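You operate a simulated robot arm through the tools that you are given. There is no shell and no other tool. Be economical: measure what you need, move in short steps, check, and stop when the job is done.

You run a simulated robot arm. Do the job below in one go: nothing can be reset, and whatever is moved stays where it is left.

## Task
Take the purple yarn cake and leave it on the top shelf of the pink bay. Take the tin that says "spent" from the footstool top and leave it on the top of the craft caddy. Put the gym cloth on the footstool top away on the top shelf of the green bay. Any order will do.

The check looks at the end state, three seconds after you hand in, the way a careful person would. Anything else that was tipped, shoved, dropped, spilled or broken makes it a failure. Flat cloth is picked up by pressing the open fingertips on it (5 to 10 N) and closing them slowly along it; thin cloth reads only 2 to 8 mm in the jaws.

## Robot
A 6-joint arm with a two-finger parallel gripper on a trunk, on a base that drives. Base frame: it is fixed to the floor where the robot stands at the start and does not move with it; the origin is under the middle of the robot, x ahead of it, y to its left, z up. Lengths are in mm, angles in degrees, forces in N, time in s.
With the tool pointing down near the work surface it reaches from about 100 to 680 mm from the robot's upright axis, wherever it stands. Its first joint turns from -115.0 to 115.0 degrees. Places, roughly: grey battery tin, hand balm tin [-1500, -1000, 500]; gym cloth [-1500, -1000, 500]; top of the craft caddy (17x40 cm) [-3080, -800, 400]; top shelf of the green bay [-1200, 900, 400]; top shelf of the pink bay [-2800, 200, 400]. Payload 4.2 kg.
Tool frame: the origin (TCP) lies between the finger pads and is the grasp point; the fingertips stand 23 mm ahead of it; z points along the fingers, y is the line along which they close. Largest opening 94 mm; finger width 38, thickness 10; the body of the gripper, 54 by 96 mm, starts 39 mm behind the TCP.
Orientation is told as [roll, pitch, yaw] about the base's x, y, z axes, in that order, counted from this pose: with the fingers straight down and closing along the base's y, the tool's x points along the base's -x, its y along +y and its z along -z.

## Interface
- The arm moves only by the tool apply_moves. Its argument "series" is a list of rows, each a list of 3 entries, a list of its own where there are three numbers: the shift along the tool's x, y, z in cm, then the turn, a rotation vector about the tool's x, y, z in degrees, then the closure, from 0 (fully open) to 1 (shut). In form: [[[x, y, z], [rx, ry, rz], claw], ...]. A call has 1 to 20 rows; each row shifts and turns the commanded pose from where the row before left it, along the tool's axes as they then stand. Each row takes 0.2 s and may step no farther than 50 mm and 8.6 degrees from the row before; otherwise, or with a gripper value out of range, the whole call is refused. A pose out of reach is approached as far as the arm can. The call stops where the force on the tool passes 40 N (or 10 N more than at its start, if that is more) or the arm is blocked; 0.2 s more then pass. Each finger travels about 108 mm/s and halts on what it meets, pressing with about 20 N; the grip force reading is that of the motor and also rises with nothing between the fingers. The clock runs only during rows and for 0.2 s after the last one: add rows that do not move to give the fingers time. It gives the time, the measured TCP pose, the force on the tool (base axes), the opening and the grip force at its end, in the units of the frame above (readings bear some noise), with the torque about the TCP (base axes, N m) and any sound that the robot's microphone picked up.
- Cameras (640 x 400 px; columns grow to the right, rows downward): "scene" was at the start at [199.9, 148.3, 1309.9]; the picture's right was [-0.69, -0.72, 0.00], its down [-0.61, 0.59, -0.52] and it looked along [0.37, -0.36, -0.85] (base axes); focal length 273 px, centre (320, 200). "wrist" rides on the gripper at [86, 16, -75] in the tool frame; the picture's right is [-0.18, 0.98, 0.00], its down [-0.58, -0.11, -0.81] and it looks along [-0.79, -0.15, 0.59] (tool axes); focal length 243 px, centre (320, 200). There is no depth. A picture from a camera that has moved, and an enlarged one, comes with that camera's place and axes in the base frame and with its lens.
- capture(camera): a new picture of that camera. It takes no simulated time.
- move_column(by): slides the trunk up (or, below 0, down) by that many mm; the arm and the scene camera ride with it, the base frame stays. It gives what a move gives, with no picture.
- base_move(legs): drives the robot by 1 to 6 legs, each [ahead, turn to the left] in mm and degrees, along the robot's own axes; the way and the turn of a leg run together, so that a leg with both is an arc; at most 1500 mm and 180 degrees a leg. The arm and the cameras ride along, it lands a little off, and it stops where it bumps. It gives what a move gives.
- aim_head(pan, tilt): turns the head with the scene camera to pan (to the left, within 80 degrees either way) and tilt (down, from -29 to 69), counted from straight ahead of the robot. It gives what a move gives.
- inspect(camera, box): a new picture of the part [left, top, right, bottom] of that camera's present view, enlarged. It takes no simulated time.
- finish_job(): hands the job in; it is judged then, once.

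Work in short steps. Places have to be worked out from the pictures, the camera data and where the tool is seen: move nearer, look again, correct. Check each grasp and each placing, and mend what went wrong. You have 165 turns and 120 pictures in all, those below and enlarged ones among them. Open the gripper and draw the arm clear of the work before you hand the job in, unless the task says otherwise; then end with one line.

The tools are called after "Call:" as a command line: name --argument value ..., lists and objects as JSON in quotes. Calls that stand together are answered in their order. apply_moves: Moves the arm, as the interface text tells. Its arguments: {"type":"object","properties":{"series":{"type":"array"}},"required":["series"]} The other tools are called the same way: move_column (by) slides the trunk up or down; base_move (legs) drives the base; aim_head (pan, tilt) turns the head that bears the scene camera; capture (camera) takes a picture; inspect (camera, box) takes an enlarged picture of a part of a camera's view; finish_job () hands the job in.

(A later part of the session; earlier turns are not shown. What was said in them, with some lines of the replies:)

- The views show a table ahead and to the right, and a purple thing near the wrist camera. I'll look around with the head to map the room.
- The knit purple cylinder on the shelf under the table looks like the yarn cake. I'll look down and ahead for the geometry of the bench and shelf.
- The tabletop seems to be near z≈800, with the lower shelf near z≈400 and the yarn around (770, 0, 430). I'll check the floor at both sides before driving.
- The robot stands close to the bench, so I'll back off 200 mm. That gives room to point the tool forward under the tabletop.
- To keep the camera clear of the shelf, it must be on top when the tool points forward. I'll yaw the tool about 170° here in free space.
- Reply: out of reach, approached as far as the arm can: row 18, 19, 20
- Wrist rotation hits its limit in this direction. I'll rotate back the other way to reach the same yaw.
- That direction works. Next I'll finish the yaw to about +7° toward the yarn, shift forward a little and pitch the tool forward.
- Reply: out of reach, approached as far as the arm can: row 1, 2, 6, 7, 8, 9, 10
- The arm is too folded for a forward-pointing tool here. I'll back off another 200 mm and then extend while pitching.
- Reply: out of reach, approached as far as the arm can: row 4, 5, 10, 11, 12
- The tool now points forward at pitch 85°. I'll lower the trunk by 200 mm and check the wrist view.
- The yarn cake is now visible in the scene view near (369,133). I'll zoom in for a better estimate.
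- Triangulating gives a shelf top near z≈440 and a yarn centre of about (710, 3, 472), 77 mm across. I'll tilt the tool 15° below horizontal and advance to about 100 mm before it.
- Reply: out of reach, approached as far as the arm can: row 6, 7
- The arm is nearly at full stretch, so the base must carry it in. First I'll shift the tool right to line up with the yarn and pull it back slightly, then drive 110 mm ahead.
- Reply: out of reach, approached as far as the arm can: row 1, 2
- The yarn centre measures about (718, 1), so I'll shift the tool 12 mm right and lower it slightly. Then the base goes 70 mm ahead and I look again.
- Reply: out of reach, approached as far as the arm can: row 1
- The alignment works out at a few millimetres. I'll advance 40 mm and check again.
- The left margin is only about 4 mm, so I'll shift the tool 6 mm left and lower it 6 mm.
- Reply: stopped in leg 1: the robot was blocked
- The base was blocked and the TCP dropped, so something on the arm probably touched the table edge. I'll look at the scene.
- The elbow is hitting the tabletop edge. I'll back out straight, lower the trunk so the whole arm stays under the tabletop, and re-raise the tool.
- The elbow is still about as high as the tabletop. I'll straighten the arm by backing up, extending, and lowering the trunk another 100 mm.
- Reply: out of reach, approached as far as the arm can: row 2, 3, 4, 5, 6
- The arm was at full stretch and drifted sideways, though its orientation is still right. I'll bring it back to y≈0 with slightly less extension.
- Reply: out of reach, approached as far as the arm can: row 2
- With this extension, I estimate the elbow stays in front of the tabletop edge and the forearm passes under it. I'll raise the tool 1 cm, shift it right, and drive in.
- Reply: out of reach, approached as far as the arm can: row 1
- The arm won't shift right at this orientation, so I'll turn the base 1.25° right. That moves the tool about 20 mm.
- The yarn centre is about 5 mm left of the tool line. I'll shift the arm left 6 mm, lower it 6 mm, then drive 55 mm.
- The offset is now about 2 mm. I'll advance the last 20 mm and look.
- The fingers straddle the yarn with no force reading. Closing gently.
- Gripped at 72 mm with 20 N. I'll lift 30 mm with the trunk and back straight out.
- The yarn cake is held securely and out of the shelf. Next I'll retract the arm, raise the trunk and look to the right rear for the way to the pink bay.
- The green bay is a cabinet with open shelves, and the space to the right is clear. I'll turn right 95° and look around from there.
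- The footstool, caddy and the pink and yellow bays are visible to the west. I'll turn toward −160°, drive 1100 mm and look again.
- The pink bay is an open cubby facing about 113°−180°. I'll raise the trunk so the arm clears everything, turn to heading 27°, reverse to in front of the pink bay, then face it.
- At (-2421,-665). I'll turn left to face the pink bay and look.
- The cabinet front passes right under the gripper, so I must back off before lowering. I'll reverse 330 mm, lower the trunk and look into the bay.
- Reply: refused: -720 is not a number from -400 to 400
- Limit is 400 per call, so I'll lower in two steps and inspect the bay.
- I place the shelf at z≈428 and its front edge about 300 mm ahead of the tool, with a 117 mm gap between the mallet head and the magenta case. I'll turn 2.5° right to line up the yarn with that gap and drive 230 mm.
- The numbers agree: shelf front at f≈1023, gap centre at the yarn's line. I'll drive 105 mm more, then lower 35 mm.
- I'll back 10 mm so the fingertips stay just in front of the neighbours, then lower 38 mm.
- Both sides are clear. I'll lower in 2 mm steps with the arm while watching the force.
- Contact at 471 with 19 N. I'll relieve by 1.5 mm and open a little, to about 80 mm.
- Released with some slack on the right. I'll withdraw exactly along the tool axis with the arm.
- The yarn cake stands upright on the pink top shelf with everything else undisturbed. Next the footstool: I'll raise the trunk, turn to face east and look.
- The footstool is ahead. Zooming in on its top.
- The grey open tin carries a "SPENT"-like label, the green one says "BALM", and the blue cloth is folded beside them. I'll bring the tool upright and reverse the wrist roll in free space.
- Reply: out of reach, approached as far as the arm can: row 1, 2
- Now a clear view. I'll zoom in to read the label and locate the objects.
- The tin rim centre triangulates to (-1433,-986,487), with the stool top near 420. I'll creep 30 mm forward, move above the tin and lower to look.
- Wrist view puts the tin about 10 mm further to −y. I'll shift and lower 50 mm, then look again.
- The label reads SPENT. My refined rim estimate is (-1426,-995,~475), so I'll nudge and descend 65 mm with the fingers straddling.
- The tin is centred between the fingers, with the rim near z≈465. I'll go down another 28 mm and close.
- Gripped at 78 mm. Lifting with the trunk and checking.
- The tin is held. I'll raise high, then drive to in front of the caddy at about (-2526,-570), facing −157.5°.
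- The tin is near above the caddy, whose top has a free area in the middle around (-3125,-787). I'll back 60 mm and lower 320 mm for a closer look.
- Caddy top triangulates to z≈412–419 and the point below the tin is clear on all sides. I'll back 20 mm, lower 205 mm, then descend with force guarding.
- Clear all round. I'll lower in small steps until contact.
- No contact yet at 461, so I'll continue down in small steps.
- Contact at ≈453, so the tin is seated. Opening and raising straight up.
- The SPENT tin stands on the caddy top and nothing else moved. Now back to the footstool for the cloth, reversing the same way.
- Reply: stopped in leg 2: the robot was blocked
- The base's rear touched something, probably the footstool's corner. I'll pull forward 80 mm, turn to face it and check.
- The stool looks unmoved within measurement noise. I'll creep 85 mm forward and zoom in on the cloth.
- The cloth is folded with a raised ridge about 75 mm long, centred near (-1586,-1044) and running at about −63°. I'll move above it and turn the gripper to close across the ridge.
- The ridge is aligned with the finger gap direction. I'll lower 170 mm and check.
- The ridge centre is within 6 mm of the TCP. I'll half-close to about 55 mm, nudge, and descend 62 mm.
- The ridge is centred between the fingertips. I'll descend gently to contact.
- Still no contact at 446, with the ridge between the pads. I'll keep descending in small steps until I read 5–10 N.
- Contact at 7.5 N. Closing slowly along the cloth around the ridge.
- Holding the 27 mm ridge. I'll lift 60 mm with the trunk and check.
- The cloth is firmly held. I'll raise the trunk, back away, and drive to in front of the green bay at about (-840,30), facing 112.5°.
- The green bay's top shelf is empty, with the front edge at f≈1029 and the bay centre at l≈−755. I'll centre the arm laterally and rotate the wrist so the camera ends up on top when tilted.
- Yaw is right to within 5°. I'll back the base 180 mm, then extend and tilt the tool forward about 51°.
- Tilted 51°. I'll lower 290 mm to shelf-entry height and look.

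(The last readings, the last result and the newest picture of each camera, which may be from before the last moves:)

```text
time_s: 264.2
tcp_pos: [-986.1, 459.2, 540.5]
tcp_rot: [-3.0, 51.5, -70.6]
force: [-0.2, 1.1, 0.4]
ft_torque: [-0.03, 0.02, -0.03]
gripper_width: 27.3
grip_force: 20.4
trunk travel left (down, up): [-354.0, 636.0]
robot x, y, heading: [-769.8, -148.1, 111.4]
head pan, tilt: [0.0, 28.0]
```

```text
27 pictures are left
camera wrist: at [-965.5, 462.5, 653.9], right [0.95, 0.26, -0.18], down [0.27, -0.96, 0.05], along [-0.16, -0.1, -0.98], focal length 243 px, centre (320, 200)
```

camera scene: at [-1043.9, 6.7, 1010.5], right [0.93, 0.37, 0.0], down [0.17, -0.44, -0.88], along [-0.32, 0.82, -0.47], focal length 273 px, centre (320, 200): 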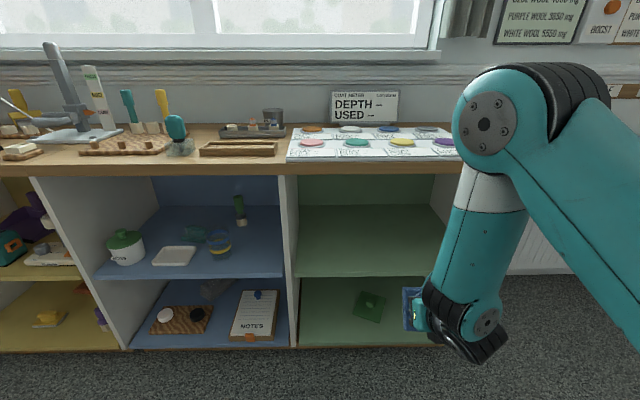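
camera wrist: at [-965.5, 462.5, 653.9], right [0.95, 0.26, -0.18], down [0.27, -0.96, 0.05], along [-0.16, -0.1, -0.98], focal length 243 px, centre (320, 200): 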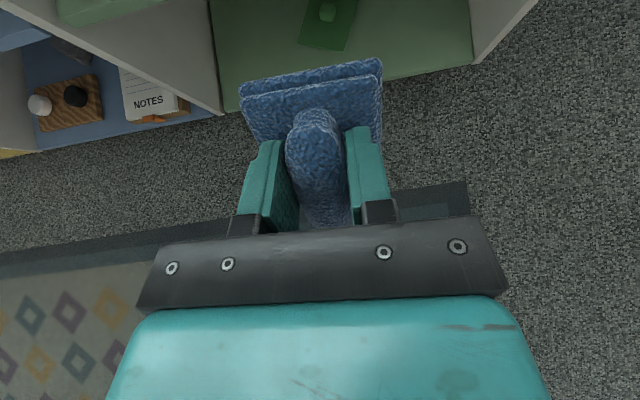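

The shelf is empty and the tool is about right. I'll lean the arm forward 120 mm so the elbow stays well behind the tabletop edge, and turn the base 3° left.

Call:
base_move --legs '[[0, 3]]'

Call:
apply_moves --series '[[[2.49, 0, 3.13], [0, 0, 0], 1], [[2.49, 0, 3.13], [0, 0, 0], 1], [[2.49, 0, 3.13], [0, 0, 0], 1], [[0, 0, 0], [0, 0, 0], 1]]'

Call:
capture --camera "scene"

Call:
capture --camera "wrist"

```text
time_s: 265.0
tcp_pos: [-1018.0, 446.8, 540.2]
tcp_rot: [-3.0, 51.5, -67.5]
force: [0.0, -0.1, -0.8]
ft_torque: [0.02, -0.01, 0.0]
gripper_width: 27.2
grip_force: 19.5
trunk travel left (down, up): [-354.0, 636.0]
robot x, y, heading: [-771.0, -150.2, 114.6]
head pan, tilt: [0.0, 28.0]
```

```text
time_s: 266.0
tcp_pos: [-1067.7, 555.3, 541.8]
tcp_rot: [-2.9, 51.4, -67.5]
force: [-0.2, 0.2, -0.4]
ft_torque: [0.01, 0.03, -0.02]
gripper_width: 27.5
grip_force: 20.2
trunk travel left (down, up): [-354.0, 636.0]
robot x, y, heading: [-771.8, -150.4, 114.5]
head pan, tilt: [0.0, 28.0]
```

```text
26 pictures are left
camera scene: at [-1051.6, -7.7, 1010.6], right [0.91, 0.41, 0.0], down [0.19, -0.43, -0.88], along [-0.37, 0.8, -0.47], focal length 273 px, centre (320, 200)
```

scene: 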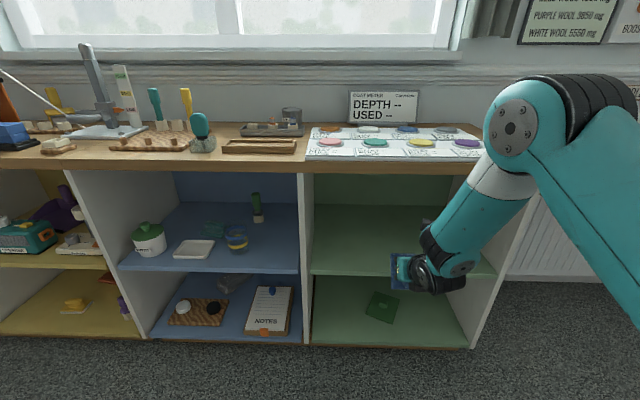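

```text
25 pictures are left
camera wrist: at [-1046.8, 561.3, 653.8], right [0.94, 0.31, -0.18], down [0.32, -0.95, 0.05], along [-0.15, -0.1, -0.98], focal length 243 px, centre (320, 200)
```

wrist: 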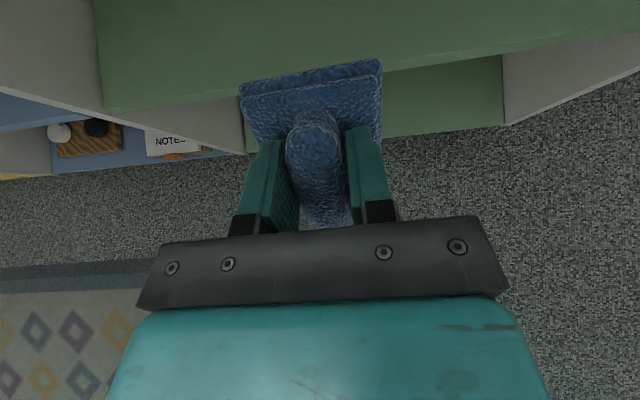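

The shelf front is at f≈1030 and the tool at f≈922. I'll drive 190 mm in and check.

Call:
base_move --legs '[[190, 0]]'

Call:
capture --camera "scene"

Call:
capture --camera "wrist"

```text
time_s: 267.6
tcp_pos: [-1146.5, 730.8, 541.0]
tcp_rot: [-3.0, 51.6, -67.5]
force: [0.8, 0.2, -0.2]
ft_torque: [-0.02, 0.04, -0.03]
gripper_width: 27.6
grip_force: 19.7
trunk travel left (down, up): [-354.0, 636.0]
robot x, y, heading: [-851.0, 25.7, 114.5]
head pan, tilt: [0.0, 28.0]
```

```text
24 pictures are left
camera scene: at [-1130.8, 165.6, 1010.5], right [0.91, 0.41, 0.0], down [0.19, -0.43, -0.88], along [-0.37, 0.8, -0.47], focal length 273 px, centre (320, 200)
```

scene: 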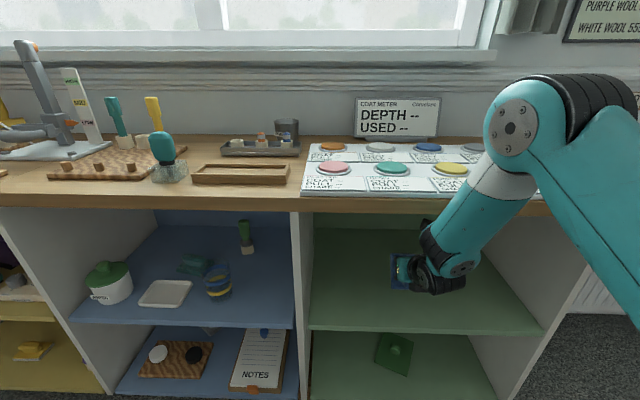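

```text
23 pictures are left
camera wrist: at [-1126.4, 734.2, 653.9], right [0.94, 0.31, -0.18], down [0.32, -0.95, 0.05], along [-0.15, -0.1, -0.98], focal length 243 px, centre (320, 200)
```

wrist: 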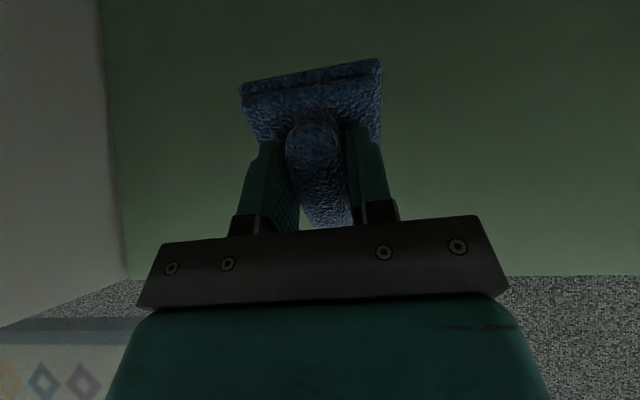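

The cloth is inside the bay over the shelf. I'll lower 35 mm with the trunk, then in guarded steps.

Call:
move_column --by -35

Call:
apply_moves --series '[[[-0.31, 0, 0.25], [0, 0, 0], 1], [[-0.31, 0, 0.25], [0, 0, 0], 1], [[-0.31, 0, 0.25], [0, 0, 0], 1]]'

Call:
apply_moves --series '[[[-0.31, 0, 0.25], [0, 0, 0], 1], [[-0.31, 0, 0.25], [0, 0, 0], 1], [[-0.31, 0, 0.25], [0, 0, 0], 1]]'

Call:
inspect --camera "scene" --box '[320, 200, 560, 350]'

```text
time_s: 268.4
tcp_pos: [-1146.5, 729.1, 505.5]
tcp_rot: [-3.1, 51.7, -67.5]
force: [-0.4, 1.0, -1.1]
ft_torque: [0.0, 0.03, 0.0]
gripper_width: 27.6
grip_force: 19.6
trunk travel left (down, up): [-319.0, 671.0]
robot x, y, heading: [-852.4, 25.6, 114.4]
head pan, tilt: [0.0, 28.0]
```

```text
time_s: 269.2
tcp_pos: [-1148.0, 730.8, 498.3]
tcp_rot: [-3.0, 52.0, -67.4]
force: [-0.4, -4.6, 31.5]
ft_torque: [-0.03, -1.02, -0.14]
gripper_width: 27.8
grip_force: 19.7
trunk travel left (down, up): [-319.0, 671.0]
robot x, y, heading: [-853.2, 26.0, 114.8]
head pan, tilt: [0.0, 28.0]
```

```text
time_s: 269.5
tcp_pos: [-1149.0, 732.3, 498.1]
tcp_rot: [-2.8, 52.4, -67.3]
force: [2.6, -5.7, 20.0]
ft_torque: [-0.17, -0.82, -0.17]
gripper_width: 27.9
grip_force: 20.2
trunk travel left (down, up): [-319.0, 671.0]
robot x, y, heading: [-855.6, 22.1, 114.6]
head pan, tilt: [0.0, 28.0]
stopped in row 1: the force on the tool passed its limit at 46 N (the readings are from after the stop); the commanded pose is now the measured one
```

```text
2.67 times, centred on (440, 275) of scene
camera zoom: at [-1130.6, 164.8, 975.6], right [0.91, 0.41, 0.0], down [0.19, -0.43, -0.88], along [-0.37, 0.8, -0.47], focal length 728 px, centre (0, 0)
```

zoom: 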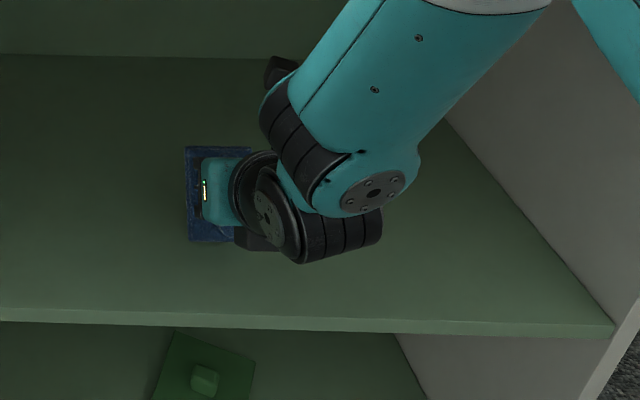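

The cloth's near edge touches the shelf. I'll lift 1 cm and reduce the tilt by 16° so it lays flatter, then lower again.

Call:
apply_moves --series '[[[0.78, 0, -0.62], [0, 0, 0], 1], [[0, 0, 0], [0, -4, 0], 1], [[0, 0, 0], [0, -4, 0], 1], [[0, 0, 0], [0, -4, 0], 1], [[0, 0, 0], [0, -4, 0], 1], [[0, 0, 0], [0, 0, 0], 1]]'

Call:
capture --camera "scene"

```text
time_s: 270.9
tcp_pos: [-1148.5, 729.2, 506.0]
tcp_rot: [-2.1, 35.9, -66.3]
force: [-0.7, -0.6, 0.1]
ft_torque: [0.02, -0.01, -0.04]
gripper_width: 27.5
grip_force: 20.2
trunk travel left (down, up): [-319.0, 671.0]
robot x, y, heading: [-851.1, 24.7, 114.3]
head pan, tilt: [0.0, 28.0]
```

```text
21 pictures are left
camera scene: at [-1130.7, 165.1, 975.5], right [0.91, 0.42, 0.0], down [0.19, -0.43, -0.88], along [-0.37, 0.8, -0.47], focal length 273 px, centre (320, 200)
```

scene: 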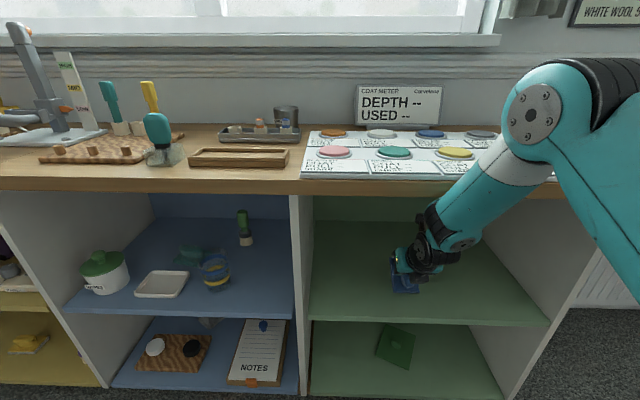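

No contact with the tabletop. I'll lower in small guarded steps.

Call:
apply_moves --series '[[[-0.29, 0, 0.4], [0, 0, 0], 1], [[-0.29, 0, 0.4], [0, 0, 0], 1], [[-0.15, 0, 0.2], [0, 0, 0], 1]]'

Call:
apply_moves --series '[[[-0.15, 0, 0.2], [0, 0, 0], 1], [[-0.15, 0, 0.2], [0, 0, 0], 1]]'

```text
time_s: 271.7
tcp_pos: [-1148.8, 733.3, 495.1]
tcp_rot: [-2.2, 36.3, -66.4]
force: [1.0, -1.5, 6.2]
ft_torque: [-0.18, -0.31, -0.06]
gripper_width: 27.4
grip_force: 20.0
trunk travel left (down, up): [-319.0, 671.0]
robot x, y, heading: [-854.9, 25.6, 114.7]
head pan, tilt: [0.0, 28.0]
```

```text
time_s: 272.3
tcp_pos: [-1150.2, 732.8, 493.1]
tcp_rot: [-2.3, 36.7, -66.3]
force: [-1.1, 0.9, 37.6]
ft_torque: [-0.36, -1.48, -0.02]
gripper_width: 27.8
grip_force: 20.0
trunk travel left (down, up): [-319.0, 671.0]
robot x, y, heading: [-853.8, 22.9, 114.6]
head pan, tilt: [0.0, 28.0]
```

Near edge is seated at 494. I'll relieve 2 mm and open slowly.

Call:
apply_moves --series '[[[0.12, 0, -0.16], [0, 0, 0], 1], [[0, 0, 0], [0, 0, 0], 0.68], [[0, 0, 0], [0, 0, 0], 0.6], [[0, 0, 0], [0, 0, 0], 0.5], [[0, 0, 0], [0, 0, 0], 0.4], [[0, 0, 0], [0, 0, 0], 0.3], [[0, 0, 0], [0, 0, 0], 0.3]]'

Call:
capture --camera "wrist"

Call:
inspect --camera "scene" --box '[320, 200, 560, 350]'

```text
time_s: 273.9
tcp_pos: [-1149.6, 731.5, 490.4]
tcp_rot: [-2.2, 36.2, -66.5]
force: [-0.8, 0.4, -0.2]
ft_torque: [0.01, 0.02, 0.01]
gripper_width: 66.0
grip_force: 0.1
trunk travel left (down, up): [-319.0, 671.0]
robot x, y, heading: [-851.0, 25.3, 114.7]
head pan, tilt: [0.0, 28.0]
```

```text
20 pictures are left
camera wrist: at [-1141.6, 763.5, 600.5], right [0.95, 0.28, -0.14], down [0.31, -0.9, 0.31], along [-0.04, -0.34, -0.94], focal length 243 px, centre (320, 200)
```

wrist: 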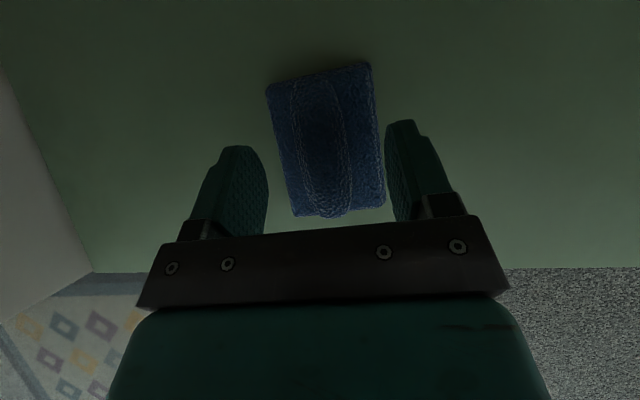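

```text
2.67 times, centred on (440, 275) of scene
camera zoom: at [-1130.8, 165.4, 975.6], right [0.91, 0.42, 0.0], down [0.19, -0.43, -0.88], along [-0.37, 0.8, -0.47], focal length 728 px, centre (0, 0)
```

zoom: 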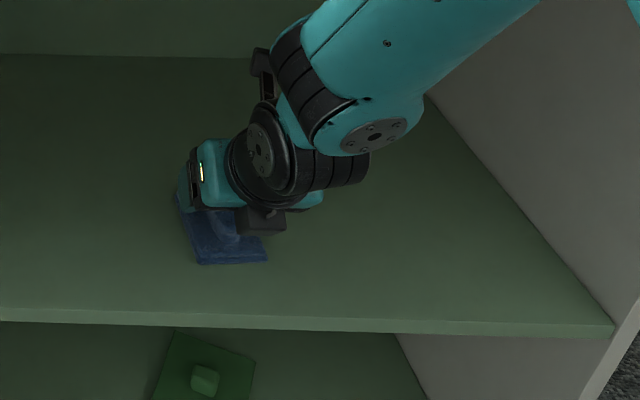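

The cloth lies flat on the green top shelf. I'll withdraw 3 cm along the tool axis and reverse the base.

Call:
apply_moves --series '[[[0, 0, -1.5], [0, 0, 0], 0.2], [[0, 0, -1.5], [0, 0, 0], 0.2], [[0, 0, 0], [0, 0, 0], 0.2]]'

Call:
base_move --legs '[[-350, 0]]'

Call:
capture --camera "scene"

Call:
inspect --camera "scene" --box '[250, 130, 490, 280]'

```text
time_s: 274.7
tcp_pos: [-1141.5, 715.5, 513.7]
tcp_rot: [-2.3, 36.1, -66.4]
force: [0.2, -0.3, -1.0]
ft_torque: [-0.02, 0.01, 0.03]
gripper_width: 75.5
grip_force: 0.1
trunk travel left (down, up): [-319.0, 671.0]
robot x, y, heading: [-852.2, 22.3, 114.6]
head pan, tilt: [0.0, 28.0]
```

```text
time_s: 277.0
tcp_pos: [-994.3, 396.8, 514.2]
tcp_rot: [-2.2, 36.1, -66.4]
force: [0.2, 0.0, -0.6]
ft_torque: [0.0, -0.05, 0.03]
gripper_width: 75.1
grip_force: 0.2
trunk travel left (down, up): [-319.0, 671.0]
robot x, y, heading: [-706.7, -294.9, 114.3]
head pan, tilt: [0.0, 28.0]
```

```text
18 pictures are left
camera scene: at [-985.1, -153.7, 975.6], right [0.91, 0.41, 0.0], down [0.19, -0.43, -0.88], along [-0.37, 0.8, -0.47], focal length 273 px, centre (320, 200)
```

scene: 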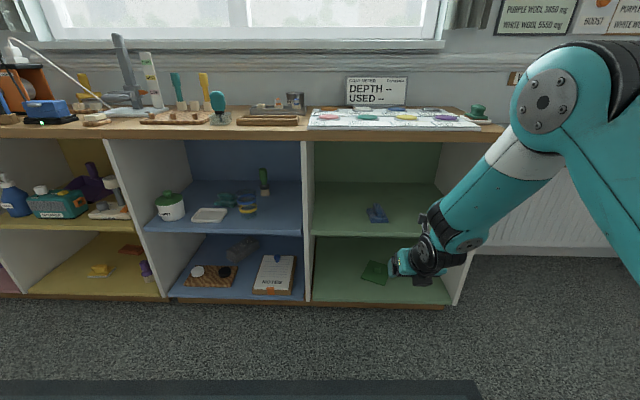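

```text
2.67 times, centred on (370, 205) of scene
camera zoom: at [-985.1, -153.7, 975.6], right [0.91, 0.41, 0.0], down [0.19, -0.43, -0.88], along [-0.37, 0.8, -0.47], focal length 728 px, centre (187, 187)
```

zoom: 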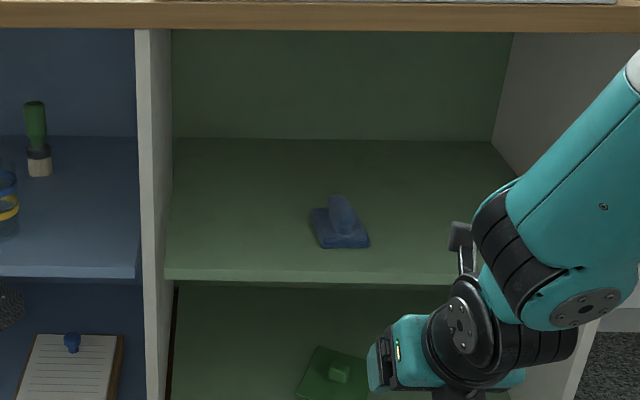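

All three items are in place and the arm is clear. I'll open the gripper fully and hand in.

Call:
apply_moves --series '[[[0, 0, 0], [0, 0, 0], 0], [[0, 0, 0], [0, 0, 0], 0]]'

Call:
finish_job

```text
time_s: 277.6
tcp_pos: [-993.7, 396.4, 514.6]
tcp_rot: [-2.2, 36.0, -66.5]
force: [0.4, -1.2, 0.4]
ft_torque: [0.0, 0.02, -0.02]
gripper_width: 93.9
grip_force: 0.1
trunk travel left (down, up): [-319.0, 671.0]
robot x, y, heading: [-702.6, -293.3, 114.8]
head pan, tilt: [0.0, 28.0]
```

```text
The job is handed in.
```

The job is handed in: the yarn cake is on the pink bay's top shelf, the "SPENT" tin is on the craft caddy, and the gym cloth is on the green bay's top shelf; the base bumped something once, probably the footstool, which looked unmoved to within about 20 mm.
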